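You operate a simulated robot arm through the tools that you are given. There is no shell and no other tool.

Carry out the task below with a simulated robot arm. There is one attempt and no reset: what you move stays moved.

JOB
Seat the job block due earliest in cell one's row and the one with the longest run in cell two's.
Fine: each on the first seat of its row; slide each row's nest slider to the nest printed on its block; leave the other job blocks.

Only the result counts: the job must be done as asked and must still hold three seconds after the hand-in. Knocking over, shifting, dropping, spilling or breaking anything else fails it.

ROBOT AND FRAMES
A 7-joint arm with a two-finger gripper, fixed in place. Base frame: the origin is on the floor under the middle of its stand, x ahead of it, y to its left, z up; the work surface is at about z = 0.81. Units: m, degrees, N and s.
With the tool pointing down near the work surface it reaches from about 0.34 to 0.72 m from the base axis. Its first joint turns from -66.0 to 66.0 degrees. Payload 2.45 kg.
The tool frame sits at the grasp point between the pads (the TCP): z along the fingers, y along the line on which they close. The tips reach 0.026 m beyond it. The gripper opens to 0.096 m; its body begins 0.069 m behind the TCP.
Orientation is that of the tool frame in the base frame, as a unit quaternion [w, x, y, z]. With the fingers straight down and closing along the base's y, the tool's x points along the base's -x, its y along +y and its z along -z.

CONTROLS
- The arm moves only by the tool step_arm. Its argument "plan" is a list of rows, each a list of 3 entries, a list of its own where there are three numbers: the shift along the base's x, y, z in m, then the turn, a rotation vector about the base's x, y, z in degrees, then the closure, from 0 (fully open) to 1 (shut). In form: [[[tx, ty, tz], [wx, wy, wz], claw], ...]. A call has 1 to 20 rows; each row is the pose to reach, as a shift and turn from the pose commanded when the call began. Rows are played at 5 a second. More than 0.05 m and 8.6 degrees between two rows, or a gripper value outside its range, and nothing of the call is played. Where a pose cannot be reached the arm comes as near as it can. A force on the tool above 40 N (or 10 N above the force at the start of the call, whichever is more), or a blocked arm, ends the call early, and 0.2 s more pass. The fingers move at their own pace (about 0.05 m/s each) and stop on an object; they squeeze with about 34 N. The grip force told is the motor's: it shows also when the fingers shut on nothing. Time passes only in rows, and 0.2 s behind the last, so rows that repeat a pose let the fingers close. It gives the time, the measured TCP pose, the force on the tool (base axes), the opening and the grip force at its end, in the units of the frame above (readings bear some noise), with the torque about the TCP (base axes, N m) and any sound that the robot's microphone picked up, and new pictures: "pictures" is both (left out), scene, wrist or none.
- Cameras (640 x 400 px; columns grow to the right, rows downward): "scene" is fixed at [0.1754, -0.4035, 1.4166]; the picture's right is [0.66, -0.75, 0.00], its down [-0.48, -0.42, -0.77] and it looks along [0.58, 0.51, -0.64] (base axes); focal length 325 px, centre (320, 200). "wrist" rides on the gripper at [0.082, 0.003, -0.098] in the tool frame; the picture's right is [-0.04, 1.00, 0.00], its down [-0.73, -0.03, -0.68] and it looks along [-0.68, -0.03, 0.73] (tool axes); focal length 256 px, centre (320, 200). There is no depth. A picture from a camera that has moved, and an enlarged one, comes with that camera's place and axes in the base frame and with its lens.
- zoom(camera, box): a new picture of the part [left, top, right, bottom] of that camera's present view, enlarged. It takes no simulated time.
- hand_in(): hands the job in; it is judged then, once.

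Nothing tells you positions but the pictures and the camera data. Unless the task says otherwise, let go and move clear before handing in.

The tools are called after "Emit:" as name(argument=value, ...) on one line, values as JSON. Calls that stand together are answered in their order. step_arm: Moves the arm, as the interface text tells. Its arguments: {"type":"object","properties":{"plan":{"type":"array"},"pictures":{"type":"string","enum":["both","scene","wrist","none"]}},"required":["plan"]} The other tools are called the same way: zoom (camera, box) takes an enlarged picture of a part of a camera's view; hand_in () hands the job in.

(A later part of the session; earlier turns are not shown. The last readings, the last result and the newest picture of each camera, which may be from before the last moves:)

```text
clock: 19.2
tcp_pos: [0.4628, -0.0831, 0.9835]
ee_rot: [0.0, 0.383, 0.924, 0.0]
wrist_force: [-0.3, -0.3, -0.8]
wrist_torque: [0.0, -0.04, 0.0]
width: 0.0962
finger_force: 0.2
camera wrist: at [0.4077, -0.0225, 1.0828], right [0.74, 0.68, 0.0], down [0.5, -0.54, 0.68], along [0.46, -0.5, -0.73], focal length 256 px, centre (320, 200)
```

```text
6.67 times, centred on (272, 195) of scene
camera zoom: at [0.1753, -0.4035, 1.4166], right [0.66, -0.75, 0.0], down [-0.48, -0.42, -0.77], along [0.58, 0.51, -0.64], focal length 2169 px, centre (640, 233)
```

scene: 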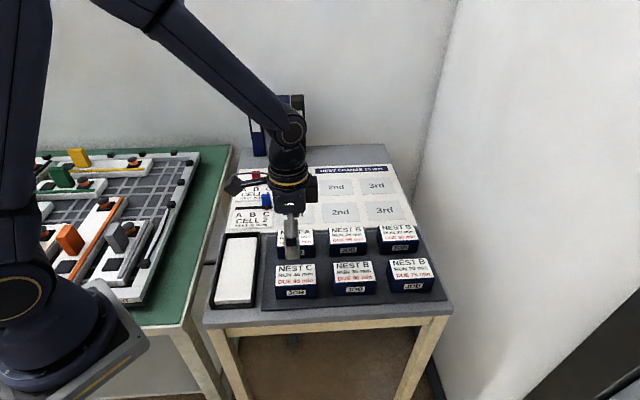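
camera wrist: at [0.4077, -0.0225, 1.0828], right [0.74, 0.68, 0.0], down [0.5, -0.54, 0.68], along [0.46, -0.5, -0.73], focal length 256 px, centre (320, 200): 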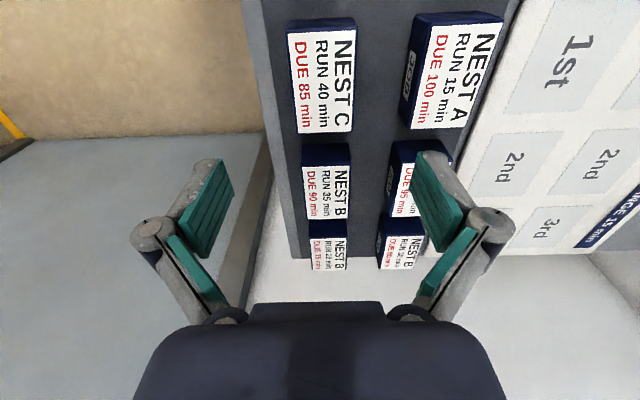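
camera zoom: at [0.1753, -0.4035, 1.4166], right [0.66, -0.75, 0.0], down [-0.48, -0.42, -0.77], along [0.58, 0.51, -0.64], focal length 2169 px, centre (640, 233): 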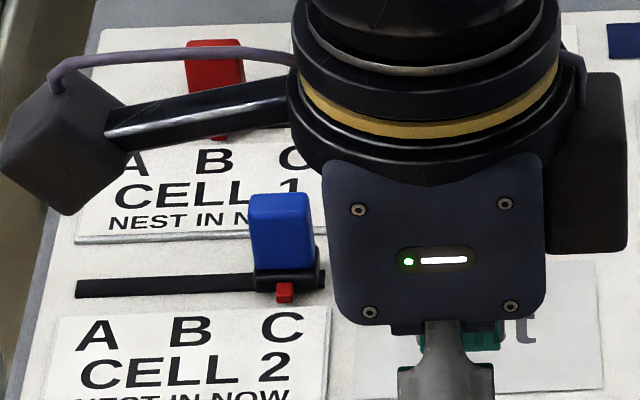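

The blue slider rests at C. I'm now above the NEST C block and will measure it.

Emit:
zoom(camera="wrist", box=[260, 0, 420, 140])

Emit:
zoom(camera="scene", box=[250, 200, 346, 310])

```text
2.86 times, centred on (340, 70) of wrist
camera zoom: at [0.4077, -0.0225, 1.0828], right [0.74, 0.68, 0.0], down [0.5, -0.54, 0.68], along [0.46, -0.5, -0.73], focal length 731 px, centre (263, 571)
```

zoom: 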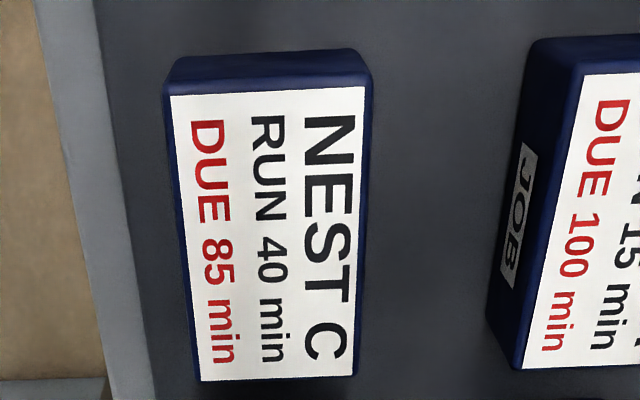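

```text
3.64 times, centred on (298, 255) of scene
camera zoom: at [0.1753, -0.4035, 1.4166], right [0.66, -0.75, 0.0], down [-0.48, -0.42, -0.77], along [0.58, 0.51, -0.64], focal length 1183 px, centre (400, 0)
```

zoom: 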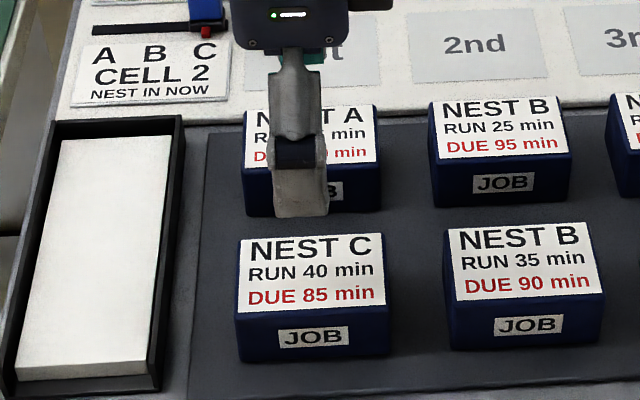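

The NEST C block's centre is at about (0.465, -0.080) with its top near z 0.852, and it measures roughly 56 × 86 mm. I'm descending partway with a narrower opening to check clearances.

Emit:
step_arm(plan=[[[0.0026, 0.0026, -0.03], [0, 0, 0], 0.16], [[0.0026, 0.0026, -0.06], [0, 0, 0], 0.16], [[0.0026, 0.0026, -0.09], [0, 0, 0], 0.16], [[0.0026, 0.0026, -0.09], [0, 0, 0], 0.16]])

Emit:
zoom(camera="scene", box=[260, 200, 340, 310])

```text
clock: 20.2
tcp_pos: [0.4664, -0.0809, 0.8943]
ee_rot: [0.0, 0.383, 0.924, 0.0]
wrist_force: [-0.4, 1.1, 0.1]
wrist_torque: [-0.01, 0.02, -0.03]
width: 0.0806
finger_force: 0.0
camera wrist: at [0.4111, -0.0208, 0.9934], right [0.73, 0.68, 0.0], down [0.5, -0.54, 0.68], along [0.46, -0.5, -0.73], focal length 256 px, centre (320, 200)
```

scene: 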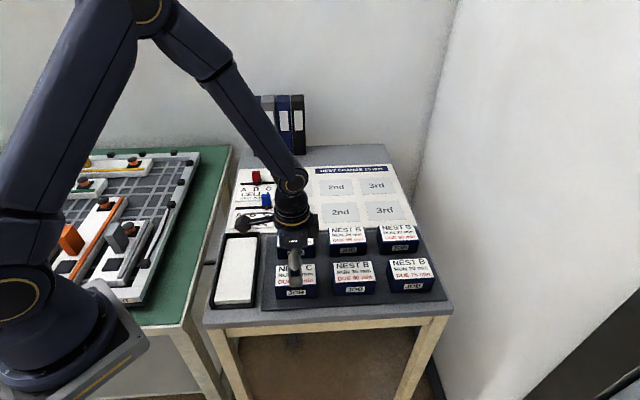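
wrist: 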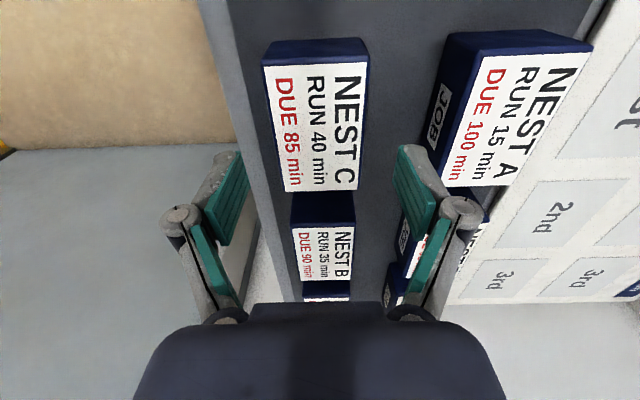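

```text
3.64 times, centred on (300, 255) of scene
camera zoom: at [0.1754, -0.4035, 1.4166], right [0.66, -0.75, 0.0], down [-0.48, -0.42, -0.77], along [0.58, 0.51, -0.64], focal length 1183 px, centre (393, 0)
```

zoom: 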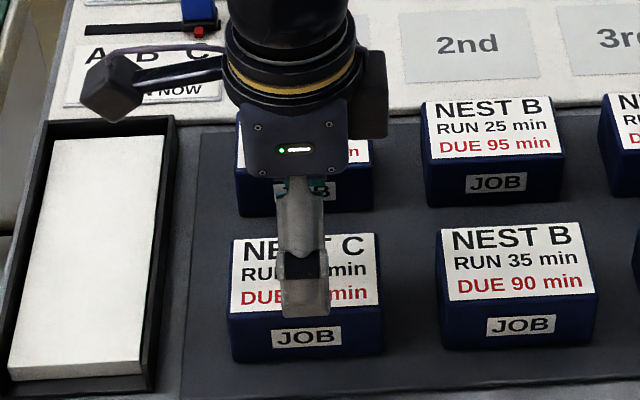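

The block is centred between the pads with clear gaps on both sides. I'll descend to grasp height and close.

Emit:
step_arm(plan=[[[0, 0, -0.016], [0, 0, 0], 0.16], [[0, 0, -0.032], [0, 0, 0], 0.16], [[0, 0, -0.047], [0, 0, 0], 0.16], [[0, 0, -0.047], [0, 0, 0], 0.16], [[0, 0, -0.047], [0, 0, 0], 0.35], [[0, 0, -0.047], [0, 0, 0], 0.6], [[0, 0, -0.047], [0, 0, 0], 1], [[0, 0, -0.047], [0, 0, 0], 1]])

```text
clock: 22.0
tcp_pos: [0.4669, -0.0809, 0.849]
ee_rot: [0.0, 0.383, 0.924, -0.001]
wrist_force: [0.9, 0.4, 0.2]
wrist_torque: [-0.02, 0.0, 0.04]
width: 0.0571
finger_force: 33.4
camera wrist: at [0.4105, -0.0207, 0.9479], right [0.73, 0.68, 0.0], down [0.5, -0.54, 0.68], along [0.46, -0.5, -0.73], focal length 256 px, centre (320, 200)
```

scene: 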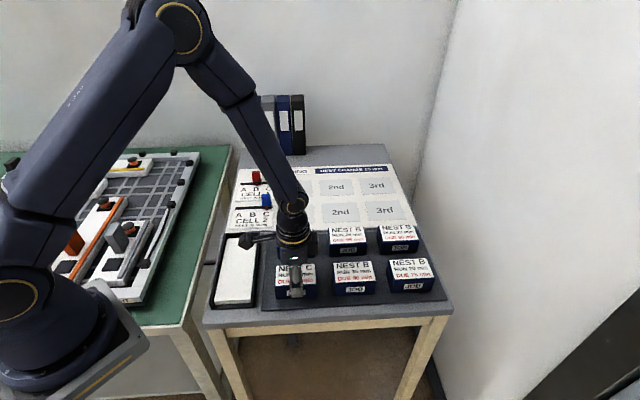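
wrist: 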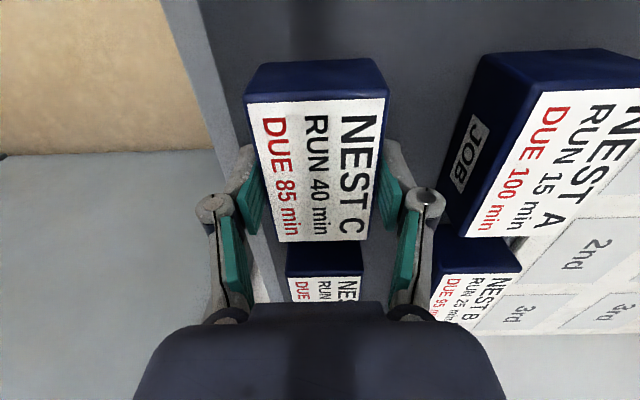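

I have the NEST C block (width 0.057). I'll lift it and carry it along the board's column direction to cell 2's first seat, near (0.635, 0.089).

Emit:
step_arm(plan=[[[0, 0, 0.02], [0, 0, 0], 1], [[0, 0, 0.05], [0, 0, 0], 1], [[0, 0, 0.08], [0, 0, 0], 1], [[0.024, 0.024, 0.08], [0, 0, 0], 1], [[0.048, 0.048, 0.08], [0, 0, 0], 1], [[0.072, 0.072, 0.08], [0, 0, 0], 1], [[0.096, 0.096, 0.08], [0, 0, 0], 1], [[0.12, 0.12, 0.08], [0, 0, 0], 1], [[0.145, 0.145, 0.08], [0, 0, 0], 1], [[0.1692, 0.1692, 0.08], [0, 0, 0], 1], [[0.1692, 0.1692, 0.08], [0, 0, 0], 1]])

Emit:
zoom(camera="scene", box=[224, 150, 352, 250])

Emit:
zoom(camera="wrist", box=[200, 20, 440, 270])

```text
clock: 24.4
tcp_pos: [0.6337, 0.0898, 0.9308]
ee_rot: [0.0, 0.383, 0.924, 0.0]
wrist_force: [0.4, 0.6, -0.7]
wrist_torque: [0.04, 0.02, -0.02]
width: 0.0573
finger_force: 33.9
camera wrist: at [0.5786, 0.149, 1.028], right [0.73, 0.68, 0.0], down [0.5, -0.54, 0.68], along [0.46, -0.5, -0.73], focal length 256 px, centre (320, 200)
```

scene: 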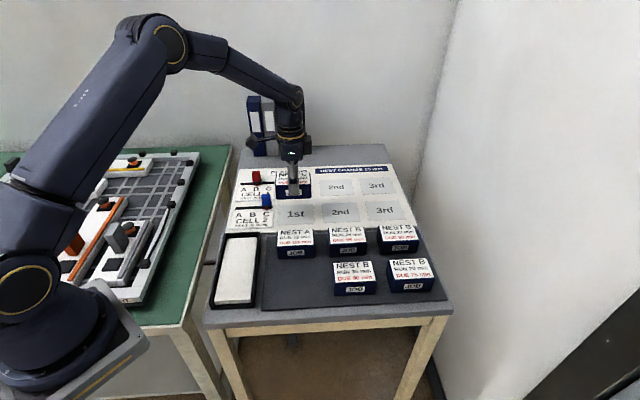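
wrist: 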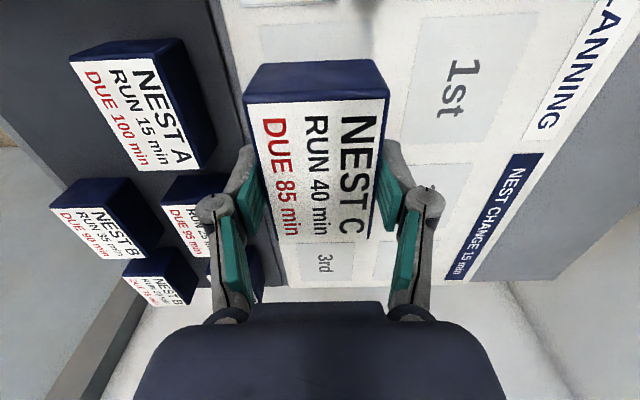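

```text
4.00 times, centred on (288, 200) of scene
camera zoom: at [0.1754, -0.4035, 1.4166], right [0.66, -0.75, 0.0], down [-0.48, -0.42, -0.77], along [0.58, 0.51, -0.64], focal length 1301 px, centre (448, 200)
```

zoom: 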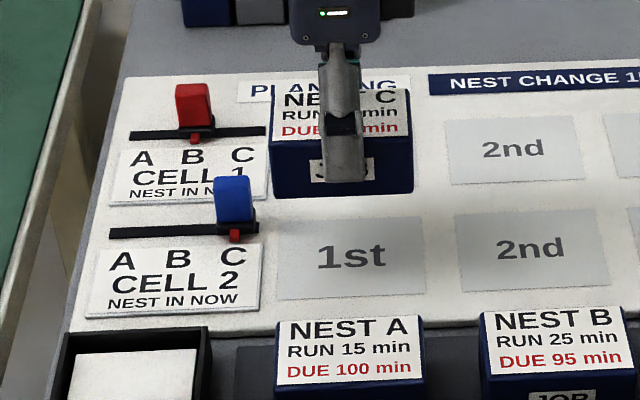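

```text
1.60 times, centred on (320, 145) of wrist
camera zoom: at [0.5786, 0.149, 1.028], right [0.73, 0.68, 0.0], down [0.5, -0.54, 0.68], along [0.46, -0.5, -0.73], focal length 410 px, centre (320, 288)
```

zoom: 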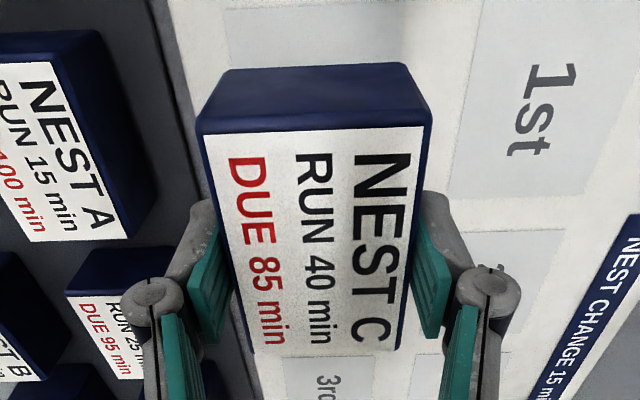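

The block is held level above cell 2's first seat. I'm lowering to just above the board, then I'll check alignment.

Emit:
step_arm(plan=[[[0, 0, -0.025], [0, 0, 0], 1], [[0, 0, -0.05], [0, 0, 0], 1], [[0, 0, -0.066], [0, 0, 0], 1], [[0, 0, -0.07], [0, 0, 0], 1], [[0, 0, -0.07], [0, 0, 0], 1]])

Emit:
zoom(camera="scene", box=[250, 165, 350, 240])

Emit:
zoom(camera="wrist", box=[200, 20, 440, 270])

```text
clock: 25.6
tcp_pos: [0.6359, 0.0877, 0.8596]
ee_rot: [0.0, 0.382, 0.924, 0.0]
wrist_force: [-0.3, 0.0, -1.5]
wrist_torque: [0.02, 0.01, -0.03]
width: 0.0575
finger_force: 33.9
camera wrist: at [0.5794, 0.1482, 0.9579], right [0.73, 0.68, 0.0], down [0.5, -0.54, 0.68], along [0.46, -0.5, -0.73], focal length 256 px, centre (320, 200)
```

scene: 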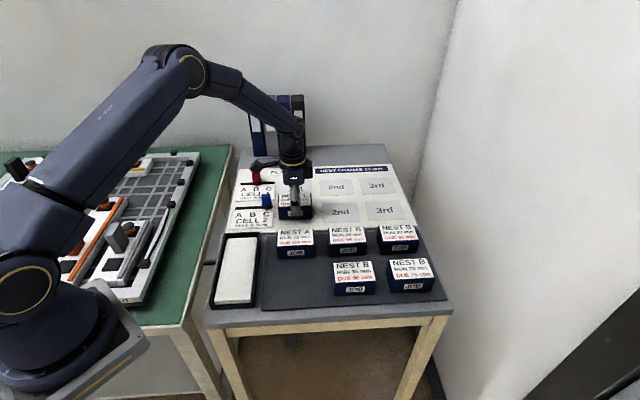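
wrist: 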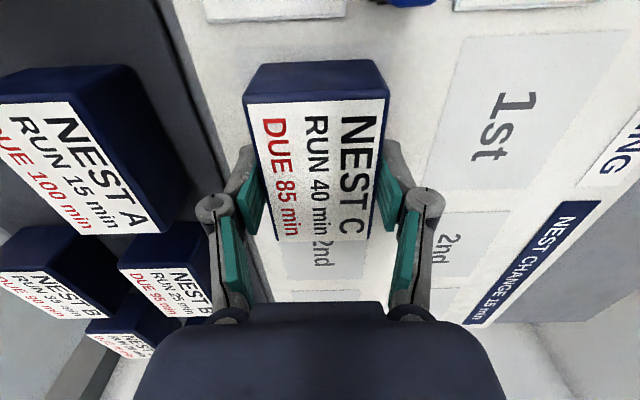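

```text
5.33 times, centred on (300, 202) of scene
camera zoom: at [0.1754, -0.4035, 1.4166], right [0.66, -0.75, 0.0], down [-0.48, -0.42, -0.77], along [0.58, 0.51, -0.64], focal length 1735 px, centre (427, 187)
```

zoom: 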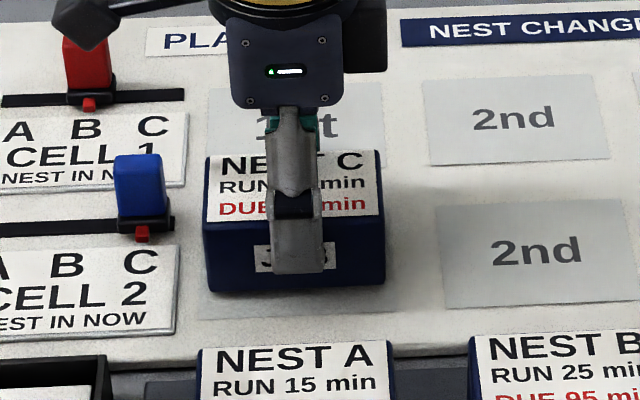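

```text
1.60 times, centred on (320, 145) of wrist
camera zoom: at [0.5794, 0.1482, 0.9579], right [0.73, 0.68, 0.0], down [0.5, -0.54, 0.68], along [0.46, -0.5, -0.73], focal length 410 px, centre (320, 288)
```

zoom: 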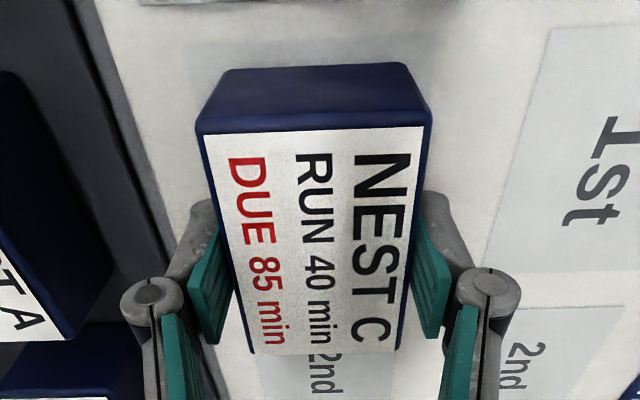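

The block is centred over the seat within about 2 mm. I'm lowering it the last centimetre gently.

Emit:
step_arm(plan=[[[0, 0, -0.004], [0, 0, 0], 1], [[0, 0, -0.007], [0, 0, 0], 1], [[0, 0, -0.009], [0, 0, 0], 1], [[0, 0, -0.01], [0, 0, 0], 1]])

Emit:
zoom(camera="scene", box=[250, 165, 350, 240])

```text
clock: 26.6
tcp_pos: [0.6342, 0.0891, 0.8516]
ee_rot: [0.001, 0.383, 0.924, 0.0]
wrist_force: [-6.5, -2.4, 26.6]
wrist_torque: [-0.09, 0.21, 0.02]
width: 0.0572
finger_force: 33.7
camera wrist: at [0.5791, 0.1482, 0.9495], right [0.73, 0.68, 0.0], down [0.5, -0.54, 0.68], along [0.46, -0.5, -0.73], focal length 256 px, centre (320, 200)
```

scene: 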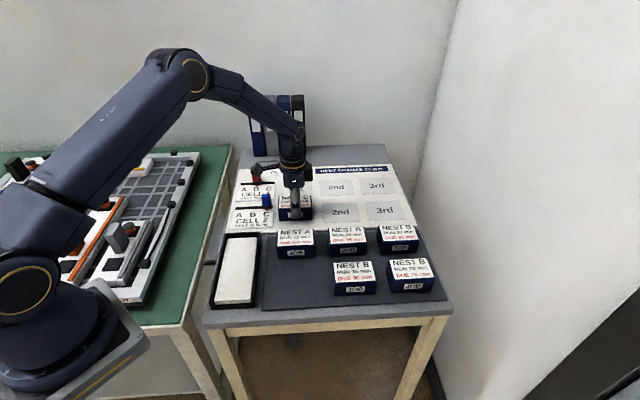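
wrist: 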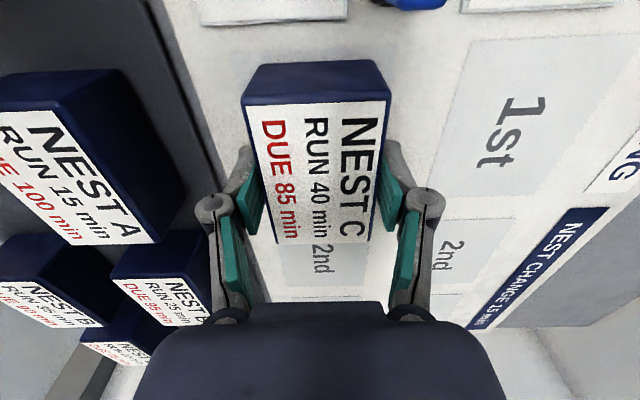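

```text
5.33 times, centred on (300, 202) of scene
camera zoom: at [0.1747, -0.4036, 1.4167], right [0.66, -0.75, 0.0], down [-0.48, -0.42, -0.77], along [0.58, 0.51, -0.64], focal length 1735 px, centre (427, 187)
```

zoom: 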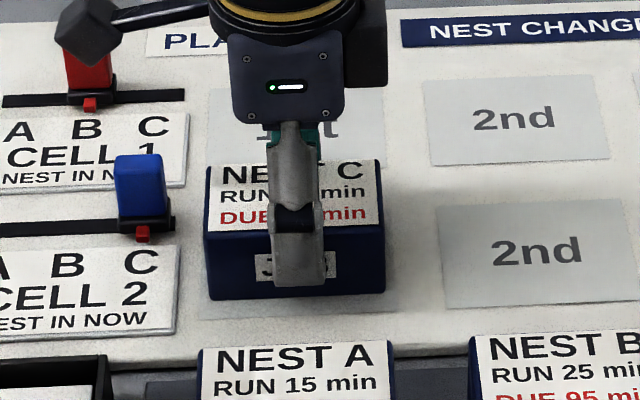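

The block is on the board (27 N contact). I'll ease off, open and rise, then test whether the arm can reach cell 1's first seat, near (0.715, 0.170), with the tool straight down.

Emit:
step_arm(plan=[[[0, 0, 0.002], [0, 0, 0], 1], [[0, 0, 0.002], [0, 0, 0], 0.35], [[0, 0, 0.002], [0, 0, 0], 0.16], [[0, 0, 0.002], [0, 0, 0], 0.16], [[0, 0, 0.02], [0, 0, 0], 0.16], [[0, 0, 0.05], [0, 0, 0], 0.16], [[0, 0, 0.085], [0, 0, 0], 0.16], [[0.027, 0.027, 0.085], [0, 0, 0], 0.16], [[0.054, 0.054, 0.085], [0, 0, 0], 0.16], [[0.081, 0.0817, 0.085], [0, 0, 0], 0.16], [[0.081, 0.0817, 0.06], [0, 0, 0], 0.16], [[0.081, 0.0817, 0.03], [0, 0, 0], 0.16], [[0.081, 0.0817, 0.02], [0, 0, 0], 0.16], [[0.081, 0.0817, 0.02], [0, 0, 0], 0.16]])

Emit:
zoom(camera="scene", box=[250, 165, 350, 240])

```text
clock: 29.6
tcp_pos: [0.7062, 0.1681, 0.8691]
ee_rot: [0.0, 0.383, 0.924, 0.0]
wrist_force: [0.4, -1.0, 0.6]
wrist_torque: [-0.03, 0.01, -0.01]
width: 0.0804
finger_force: 0.1
out of reach, approached as far as the arm can: row 10, 11, 12, 13, 14
camera wrist: at [0.6514, 0.2284, 0.968], right [0.73, 0.68, 0.0], down [0.5, -0.54, 0.68], along [0.46, -0.5, -0.73], focal length 256 px, centre (320, 200)
```

scene: 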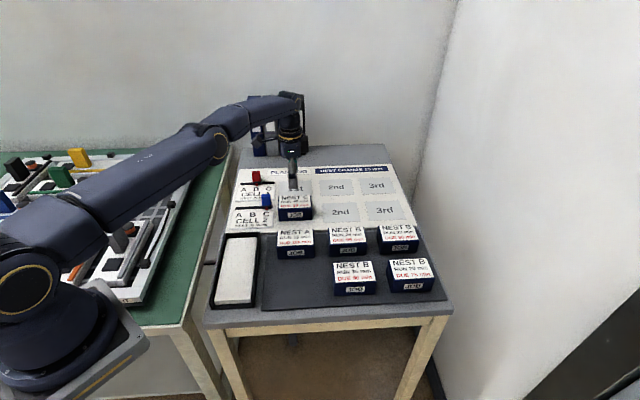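
wrist: 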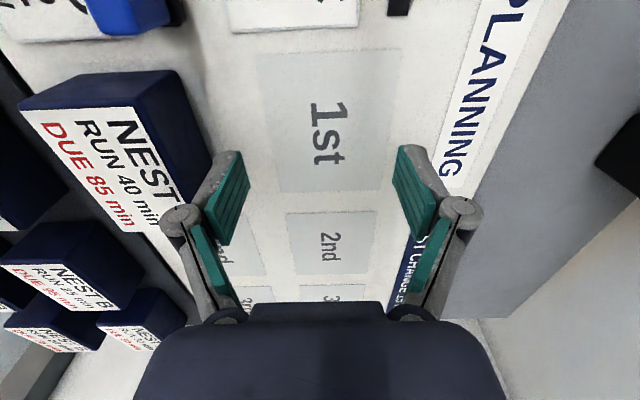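

```text
5.33 times, centred on (300, 202) of scene
camera zoom: at [0.1754, -0.4035, 1.4166], right [0.66, -0.75, 0.0], down [-0.48, -0.42, -0.77], along [0.58, 0.51, -0.64], focal length 1735 px, centre (427, 187)
```

zoom: 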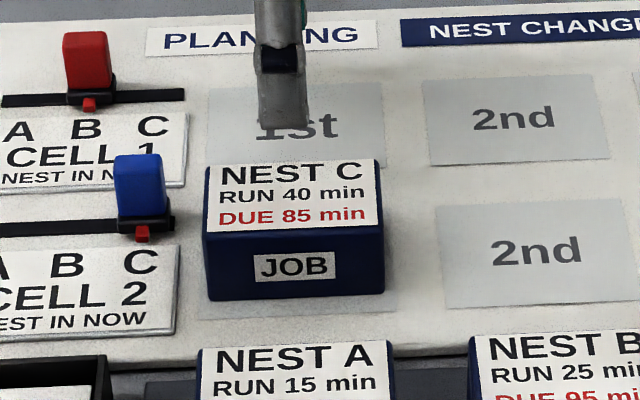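

Straight down, the arm stops at radius ≈0.726 and the seat needs ≈0.735. I'll therefore carry the second block with the tool tilted about its closing axis, which keeps the block level and extends the reach. First I'll measure the seat precisely from here.

Emit:
zoom(camera="wrist", box=[230, 30, 430, 210])

Emit:
zoom(camera="scene", box=[380, 235, 450, 300])

```text
2.22 times, centred on (330, 120) of wrist
camera zoom: at [0.6514, 0.2284, 0.968], right [0.73, 0.68, 0.0], down [0.5, -0.54, 0.68], along [0.46, -0.5, -0.73], focal length 569 px, centre (298, 378)
```

zoom: 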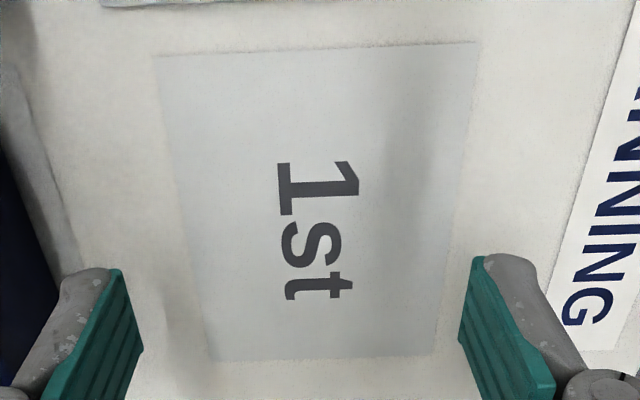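

```text
6.15 times, centred on (415, 268) of scene
camera zoom: at [0.1754, -0.4035, 1.4166], right [0.66, -0.75, 0.0], down [-0.48, -0.42, -0.77], along [0.58, 0.51, -0.64], focal length 2002 px, centre (-265, -215)
```

zoom: 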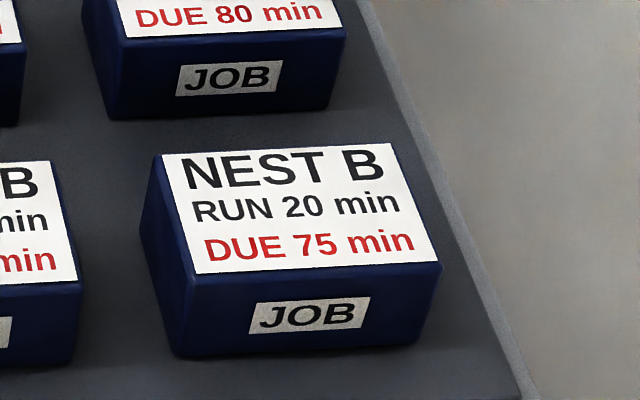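

Seat centre is about (0.715, 0.170). I'm testing the 15° tilt here, empty, to confirm the seat becomes reachable.

Emit:
step_arm(plan=[[[0, 0, 0.02], [-2, -2, 0], 0.16], [[0, 0, 0.02], [-5.3, -5.3, 0], 0.16], [[0, 0, 0.02], [-8, -8, 0], 0.16], [[0, 0, 0.02], [-10.6, -10.6, 0], 0.16], [[0, 0, 0], [-10.6, -10.6, 0], 0.16], [[0, 0, 0], [-10.6, -10.6, 0], 0.16]])

```text
clock: 31.0
tcp_pos: [0.7058, 0.1673, 0.8682]
ee_rot: [0.12, 0.38, 0.916, -0.051]
wrist_force: [0.8, 0.3, -0.6]
wrist_torque: [0.01, -0.02, 0.01]
width: 0.0804
finger_force: 0.0
camera wrist: at [0.6353, 0.243, 0.9431], right [0.73, 0.68, 0.01], down [0.36, -0.4, 0.85], along [0.58, -0.62, -0.53], focal length 256 px, centre (320, 200)
```

scene: 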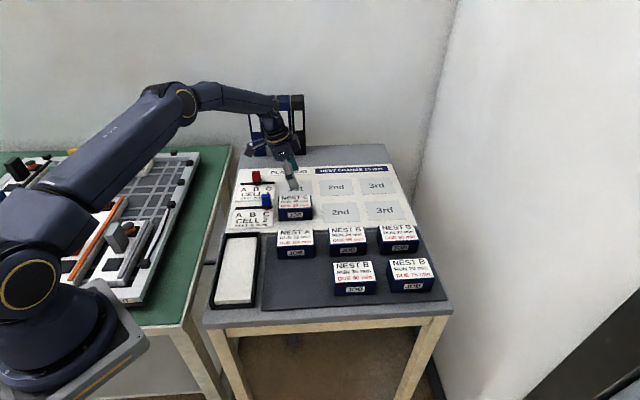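
wrist: 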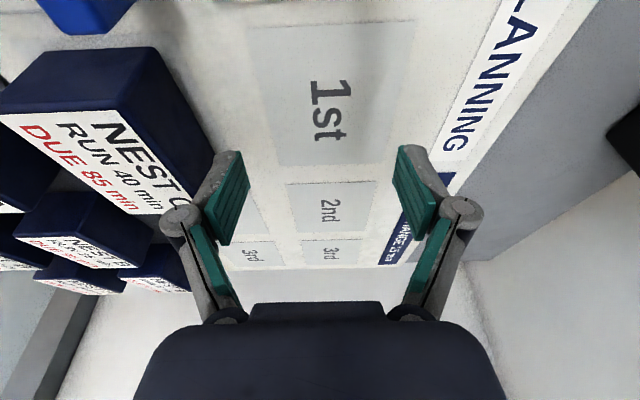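

The tilt was accepted, and the command base had been clipped to the reached pose. Next I test moving the remaining ~9 mm outward.

Emit:
step_arm(plan=[[[0.005, 0.0015, 0], [0, 0, 0], 0.16], [[0.0095, 0.003, 0], [0, 0, 0], 0.16], [[0.0095, 0.003, -0.008], [0, 0, 0], 0.16], [[0.0095, 0.003, -0.008], [0, 0, 0], 0.16]])

```text
clock: 32.0
tcp_pos: [0.7177, 0.1704, 0.862]
ee_rot: [0.122, 0.379, 0.916, -0.05]
wrist_force: [-0.1, 0.4, 0.2]
wrist_torque: [-0.03, 0.03, 0.0]
width: 0.0807
finger_force: 0.0
camera wrist: at [0.6459, 0.2465, 0.9359], right [0.73, 0.68, 0.01], down [0.36, -0.4, 0.85], along [0.58, -0.62, -0.53], focal length 256 px, centre (320, 200)
```

scene: 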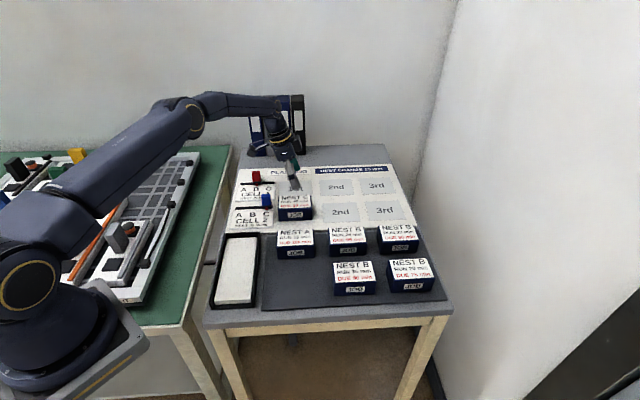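
wrist: 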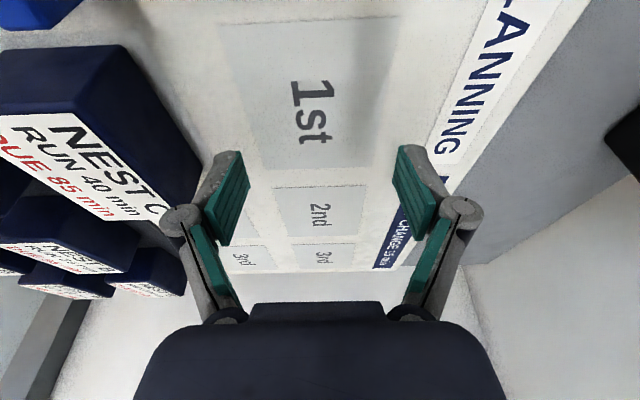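

The tilted tool reaches the seat. Keeping this tilt, I'll rise and travel to hover above the due-75 block near (0.643, -0.256).

Emit:
step_arm(plan=[[[0, 0, 0.03], [0, 0, 0], 0.16], [[0, 0, 0.065], [0, 0, 0], 0.16], [[0, 0, 0.1], [0, 0, 0], 0.16], [[-0.0074, -0.0426, 0.1], [0, 0, 0], 0.16], [[-0.0149, -0.0852, 0.1], [0, 0, 0], 0.16], [[-0.0223, -0.1278, 0.1], [0, 0, 0], 0.16], [[-0.0298, -0.1704, 0.1], [0, 0, 0], 0.16], [[-0.0372, -0.2131, 0.1], [0, 0, 0], 0.16], [[-0.0446, -0.2557, 0.1], [0, 0, 0], 0.16], [[-0.0521, -0.2983, 0.1], [0, 0, 0], 0.16], [[-0.0595, -0.3409, 0.1], [0, 0, 0], 0.16], [[-0.067, -0.3835, 0.1], [0, 0, 0], 0.16], [[-0.0744, -0.4261, 0.1], [0, 0, 0], 0.16], [[-0.0744, -0.4261, 0.1], [0, 0, 0], 0.16]])

Emit:
zoom(camera="wrist", box=[220, 0, 420, 180])

Emit:
zoom(camera="scene", box=[224, 150, 352, 250])

```text
clock: 35.0
tcp_pos: [0.6423, -0.2561, 0.9629]
ee_rot: [0.121, 0.379, 0.916, -0.05]
wrist_force: [-0.8, -0.3, -0.8]
wrist_torque: [-0.02, -0.03, -0.04]
width: 0.0806
finger_force: 0.2
camera wrist: at [0.571, -0.1799, 1.0372], right [0.73, 0.68, 0.01], down [0.36, -0.4, 0.85], along [0.58, -0.62, -0.53], focal length 256 px, centre (320, 200)
```

scene: 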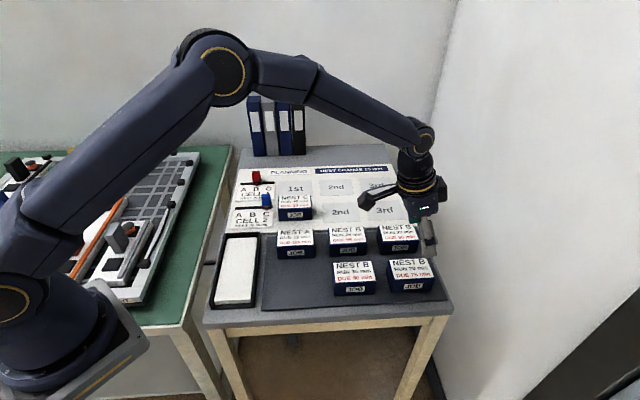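
wrist: 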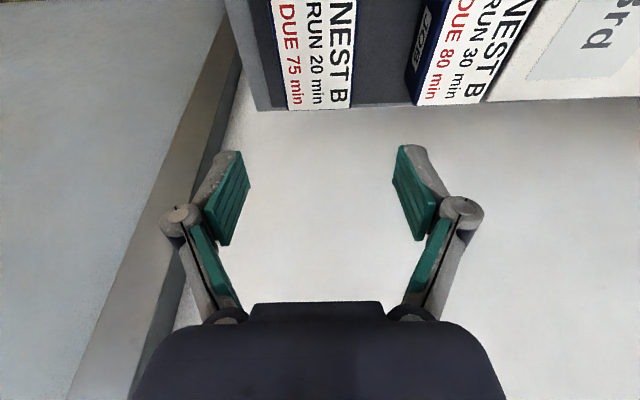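

```text
2.22 times, centred on (320, 90) of wrist
camera zoom: at [0.571, -0.1799, 1.0372], right [0.73, 0.68, 0.01], down [0.36, -0.4, 0.85], along [0.58, -0.62, -0.53], focal length 569 px, centre (320, 444)
```

zoom: 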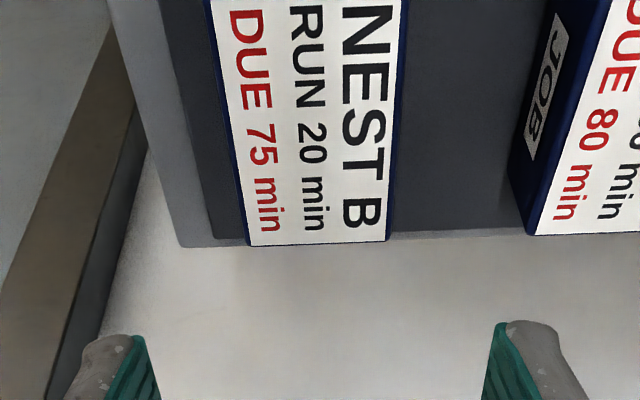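

```text
4.00 times, centred on (288, 200) of scene
camera zoom: at [0.1753, -0.4035, 1.4166], right [0.66, -0.75, 0.0], down [-0.48, -0.42, -0.77], along [0.58, 0.51, -0.64], focal length 1301 px, centre (448, 200)
```

zoom: 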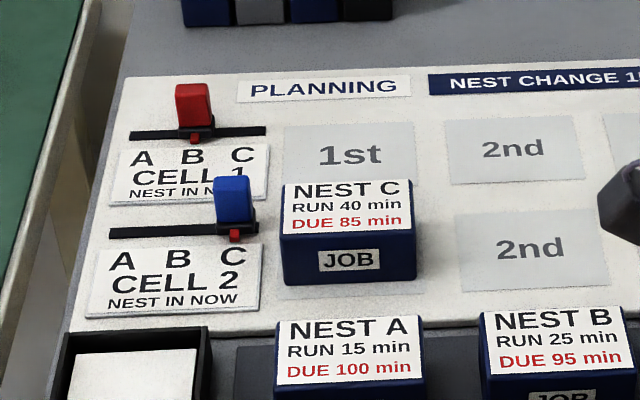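

I'm hovering above the due-75 block with c and s within about 1–2 mm. I'll descend partway and check.

Emit:
step_arm(plan=[[[0, 0, -0.025], [0, 0, 0], 0.16], [[0, 0, -0.05], [0, 0, 0], 0.16], [[0, 0, -0.072], [0, 0, 0], 0.16], [[0, 0, -0.072], [0, 0, 0], 0.16]])

Emit:
zoom(camera="scene", box=[376, 195, 456, 300])

Emit:
zoom(camera="wrist", box=[220, 0, 420, 180])

```text
clock: 36.0
tcp_pos: [0.6421, -0.2568, 0.8906]
ee_rot: [0.12, 0.379, 0.916, -0.05]
wrist_force: [-0.3, 0.0, -0.2]
wrist_torque: [-0.01, -0.02, -0.02]
width: 0.0803
finger_force: 0.1
camera wrist: at [0.5715, -0.1809, 0.9646], right [0.73, 0.68, 0.01], down [0.36, -0.4, 0.85], along [0.58, -0.62, -0.53], focal length 256 px, centre (320, 200)
```

scene: 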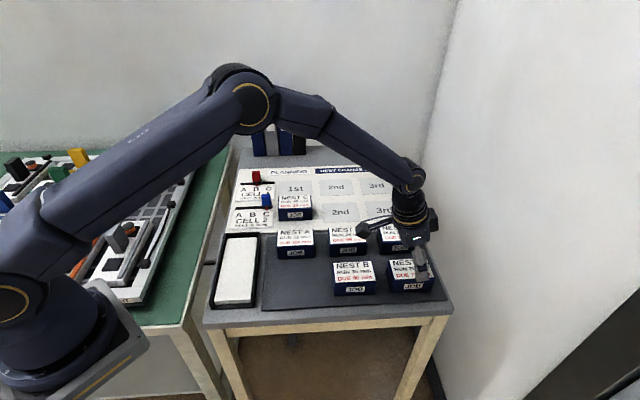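
wrist: 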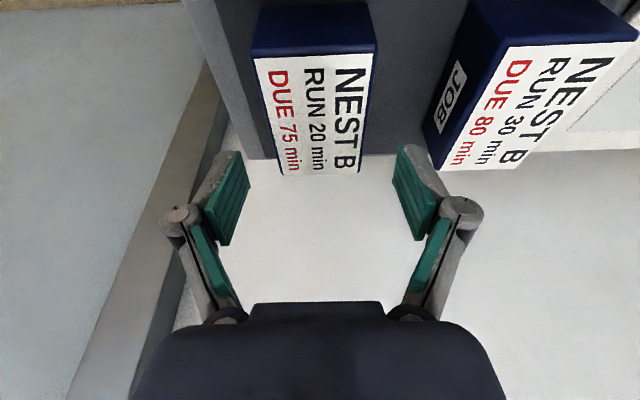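

```text
3.81 times, centred on (416, 248) of scene
camera zoom: at [0.1754, -0.4035, 1.4166], right [0.66, -0.75, 0.0], down [-0.48, -0.42, -0.77], along [0.58, 0.51, -0.64], focal length 1240 px, centre (-46, 19)
```

zoom: 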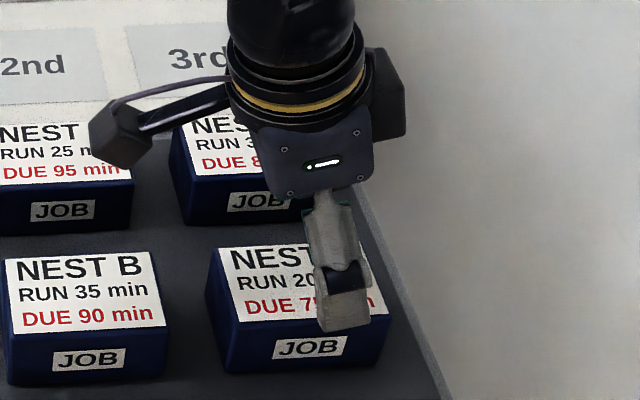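

```text
2.22 times, centred on (320, 90) of wrist
camera zoom: at [0.5715, -0.1809, 0.9646], right [0.73, 0.68, 0.01], down [0.36, -0.4, 0.85], along [0.58, -0.62, -0.53], focal length 569 px, centre (320, 444)
```

zoom: 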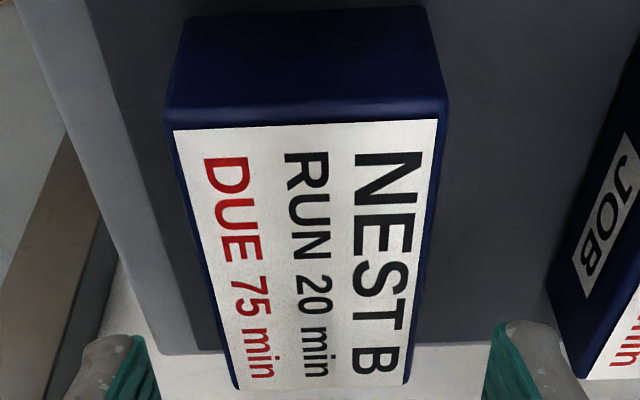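

The block is centred under the gripper (s 0.6354, c 0.2724, matching the TCP). I'll descend to grasp height and close.

Emit:
step_arm(plan=[[[0, 0, -0.014], [0, 0, 0], 0.16], [[0, 0, -0.028], [0, 0, 0], 0.16], [[0, 0, -0.041], [0, 0, 0], 0.16], [[0, 0, -0.041], [0, 0, 0], 0.16], [[0, 0, -0.041], [0, 0, 0], 0.35], [[0, 0, -0.041], [0, 0, 0], 0.6], [[0, 0, -0.041], [0, 0, 0], 1], [[0, 0, -0.041], [0, 0, 0], 1]])

Emit:
zoom(camera="scene", box=[376, 195, 456, 300])

```text
clock: 37.8
tcp_pos: [0.6437, -0.2565, 0.8491]
ee_rot: [0.12, 0.38, 0.916, -0.05]
wrist_force: [-0.2, -0.8, 1.3]
wrist_torque: [0.0, -0.05, 0.0]
width: 0.0575
finger_force: 33.8
camera wrist: at [0.5716, -0.1795, 0.9234], right [0.73, 0.68, 0.01], down [0.36, -0.4, 0.85], along [0.58, -0.62, -0.53], focal length 256 px, centre (320, 200)
```

scene: 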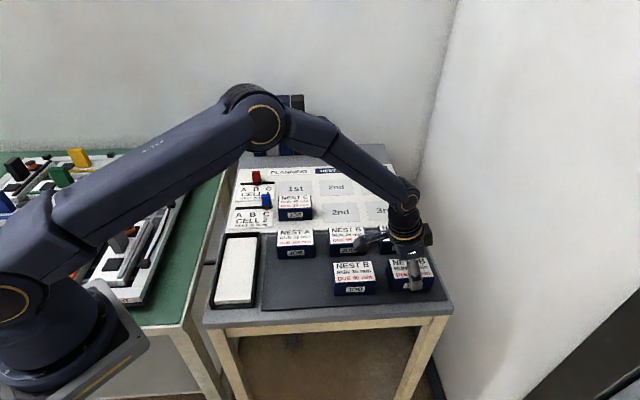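
wrist: 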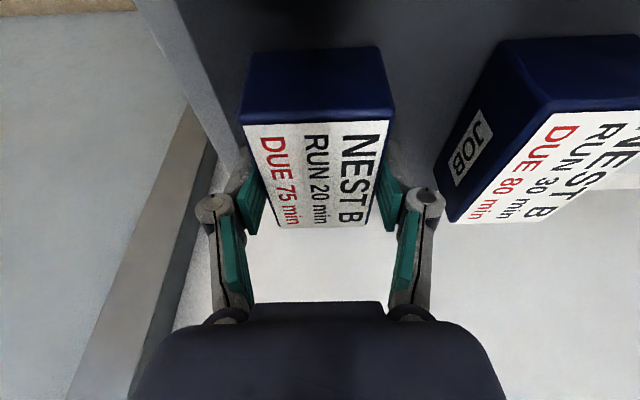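

```text
3.81 times, centred on (416, 248) of scene
camera zoom: at [0.1753, -0.4035, 1.4166], right [0.66, -0.75, 0.0], down [-0.48, -0.42, -0.77], along [0.58, 0.51, -0.64], focal length 1240 px, centre (-46, 19)
```

zoom: 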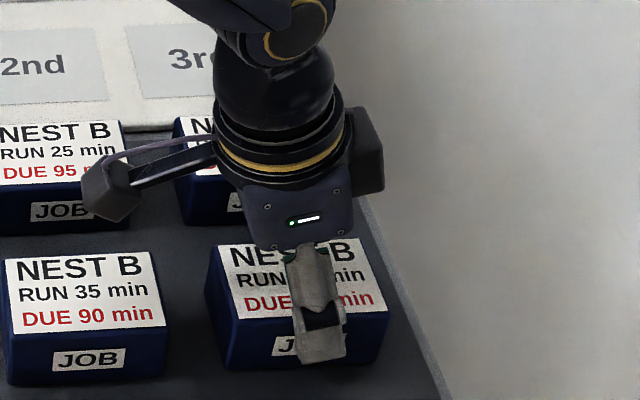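

The due-75 block is gripped (width 0.0575). I'll lift it and carry it to above cell 1's first seat.

Emit:
step_arm(plan=[[[0, 0, 0.025], [0, 0, 0], 1], [[0, 0, 0.06], [0, 0, 0], 1], [[0, 0, 0.095], [0, 0, 0], 1], [[0.006, 0.035, 0.095], [0, 0, 0], 1], [[0.0125, 0.0735, 0.095], [0, 0, 0], 1], [[0.019, 0.112, 0.095], [0, 0, 0], 1], [[0.0258, 0.152, 0.095], [0, 0, 0], 1], [[0.0326, 0.192, 0.095], [0, 0, 0], 1], [[0.0394, 0.232, 0.095], [0, 0, 0], 1], [[0.0462, 0.272, 0.095], [0, 0, 0], 1], [[0.053, 0.312, 0.095], [0, 0, 0], 1], [[0.0598, 0.352, 0.095], [0, 0, 0], 1], [[0.066, 0.389, 0.095], [0, 0, 0], 1], [[0.07, 0.412, 0.095], [0, 0, 0], 1], [[0.0723, 0.4259, 0.095], [0, 0, 0], 1], [[0.0723, 0.4259, 0.095], [0, 0, 0], 1]])

Emit:
zoom(camera="scene", box=[224, 120, 352, 230])

```text
clock: 41.2
tcp_pos: [0.7157, 0.1706, 0.9434]
ee_rot: [0.121, 0.38, 0.916, -0.05]
wrist_force: [-0.8, -0.3, -1.6]
wrist_torque: [-0.03, 0.02, -0.02]
width: 0.0572
finger_force: 34.4
camera wrist: at [0.644, 0.2468, 1.0169], right [0.73, 0.68, 0.01], down [0.36, -0.4, 0.85], along [0.58, -0.62, -0.53], focal length 256 px, centre (320, 200)
```

scene: 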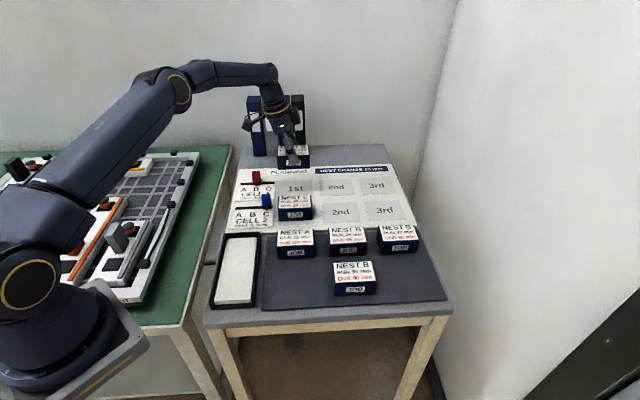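
wrist: 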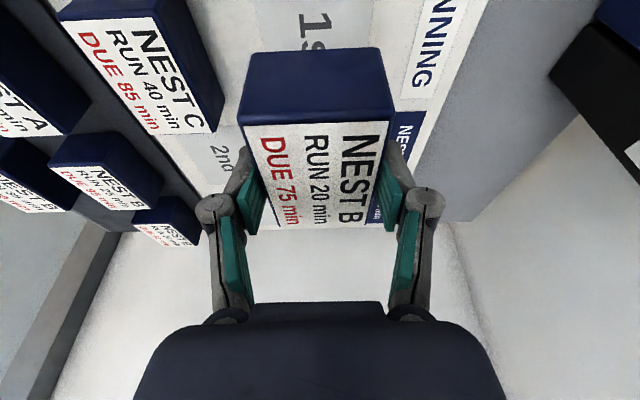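

```text
3.64 times, centred on (288, 175) of scene
camera zoom: at [0.1754, -0.4035, 1.4166], right [0.66, -0.75, 0.0], down [-0.48, -0.42, -0.77], along [0.58, 0.51, -0.64], focal length 1183 px, centre (436, 291)
```

zoom: 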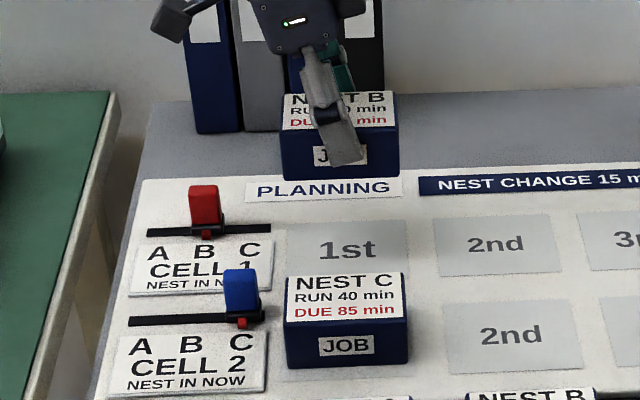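

The block is held level above cell 1's first seat. I'm lowering to about 1 cm above the board and checking.

Emit:
step_arm(plan=[[[0, 0, -0.03], [0, 0, 0], 1], [[0, 0, -0.06], [0, 0, 0], 1], [[0, 0, -0.075], [0, 0, 0], 1], [[0, 0, -0.083], [0, 0, 0], 1], [[0, 0, -0.083], [0, 0, 0], 1]])

Emit:
zoom(camera="scene", box=[250, 150, 350, 225])

Emit:
zoom(camera="wrist", box=[200, 0, 440, 250])

```text
clock: 42.4
tcp_pos: [0.7145, 0.1692, 0.8604]
ee_rot: [0.121, 0.38, 0.916, -0.05]
wrist_force: [-0.1, 0.4, -0.4]
wrist_torque: [-0.01, 0.0, 0.01]
width: 0.0575
finger_force: 34.3
camera wrist: at [0.6433, 0.2454, 0.9344], right [0.73, 0.68, 0.01], down [0.36, -0.4, 0.85], along [0.58, -0.62, -0.53], focal length 256 px, centre (320, 200)
```

scene: 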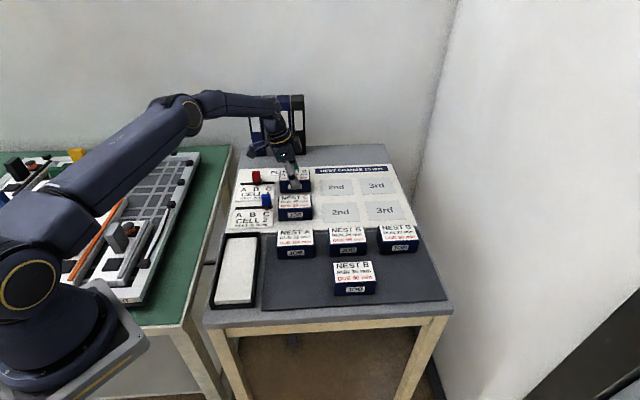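
wrist: 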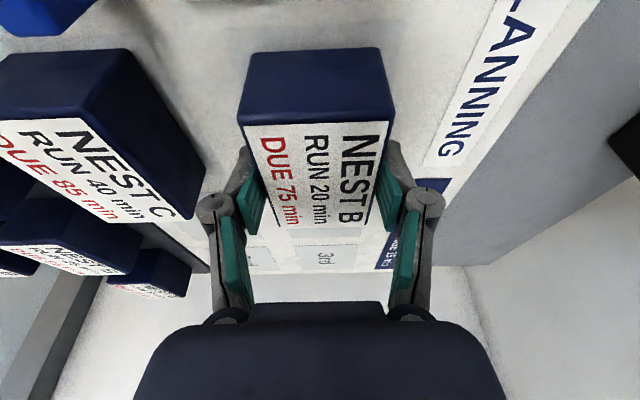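

```text
5.33 times, centred on (300, 188) of scene
camera zoom: at [0.1754, -0.4035, 1.4166], right [0.66, -0.75, 0.0], down [-0.48, -0.42, -0.77], along [0.58, 0.51, -0.64], focal length 1735 px, centre (427, 267)
```

zoom: 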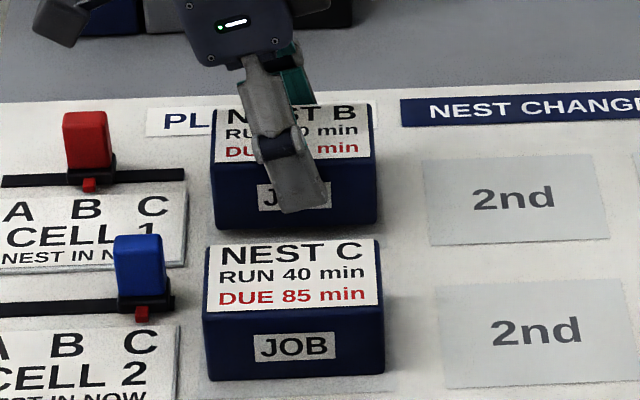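

```text
1.60 times, centred on (320, 125) of wrist
camera zoom: at [0.6433, 0.2454, 0.9344], right [0.73, 0.68, 0.01], down [0.36, -0.4, 0.85], along [0.58, -0.62, -0.53], focal length 410 px, centre (320, 320)
```

zoom: 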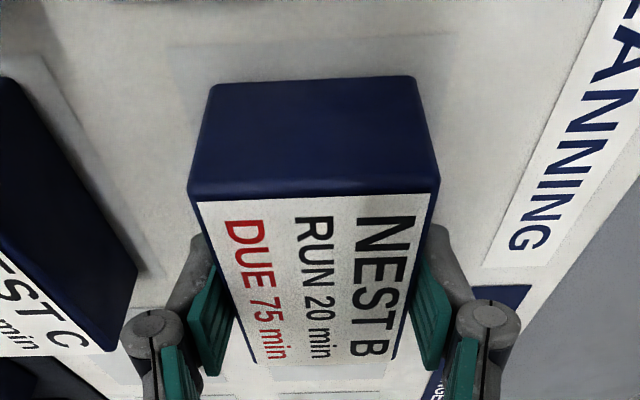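

The block is aligned with the seat within about 2 mm. I'm lowering it the last 10 mm gently.

Emit:
step_arm(plan=[[[0, 0, -0.004], [0, 0, 0], 1], [[0, 0, -0.007], [0, 0, 0], 1], [[0, 0, -0.009], [0, 0, 0], 1], [[0, 0, -0.0105], [0, 0, 0], 1]])

Emit:
zoom(camera="scene", box=[250, 150, 350, 225])

```text
clock: 43.4
tcp_pos: [0.715, 0.1703, 0.8531]
ee_rot: [0.123, 0.379, 0.916, -0.05]
wrist_force: [-8.9, -2.2, 24.4]
wrist_torque: [-0.05, 0.4, 0.05]
width: 0.0577
finger_force: 33.7
camera wrist: at [0.6436, 0.2463, 0.9269], right [0.73, 0.68, 0.01], down [0.35, -0.4, 0.85], along [0.58, -0.62, -0.53], focal length 256 px, centre (320, 200)
```

scene: 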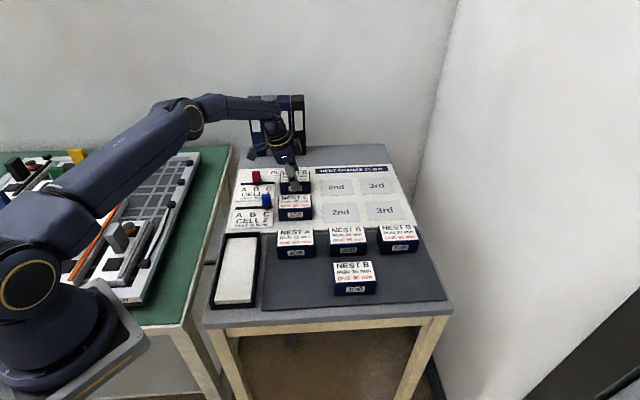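
wrist: 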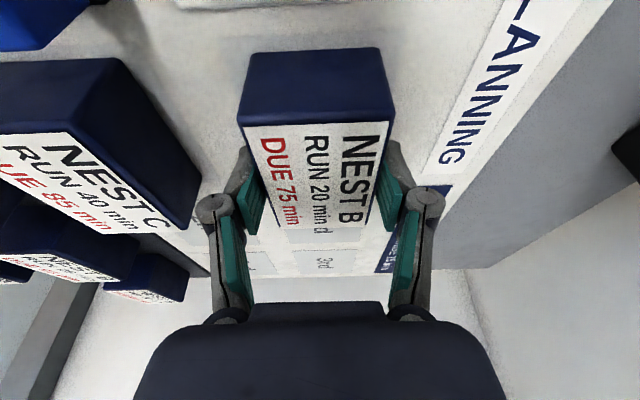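

```text
5.33 times, centred on (300, 188) of scene
camera zoom: at [0.1746, -0.4037, 1.4166], right [0.66, -0.75, 0.0], down [-0.48, -0.42, -0.77], along [0.58, 0.51, -0.64], focal length 1735 px, centre (427, 267)
```

zoom: 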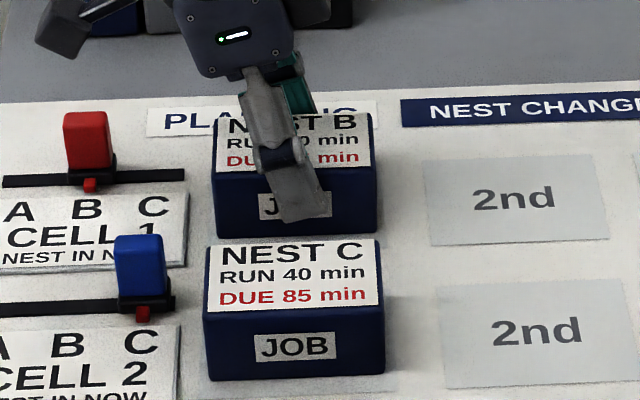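

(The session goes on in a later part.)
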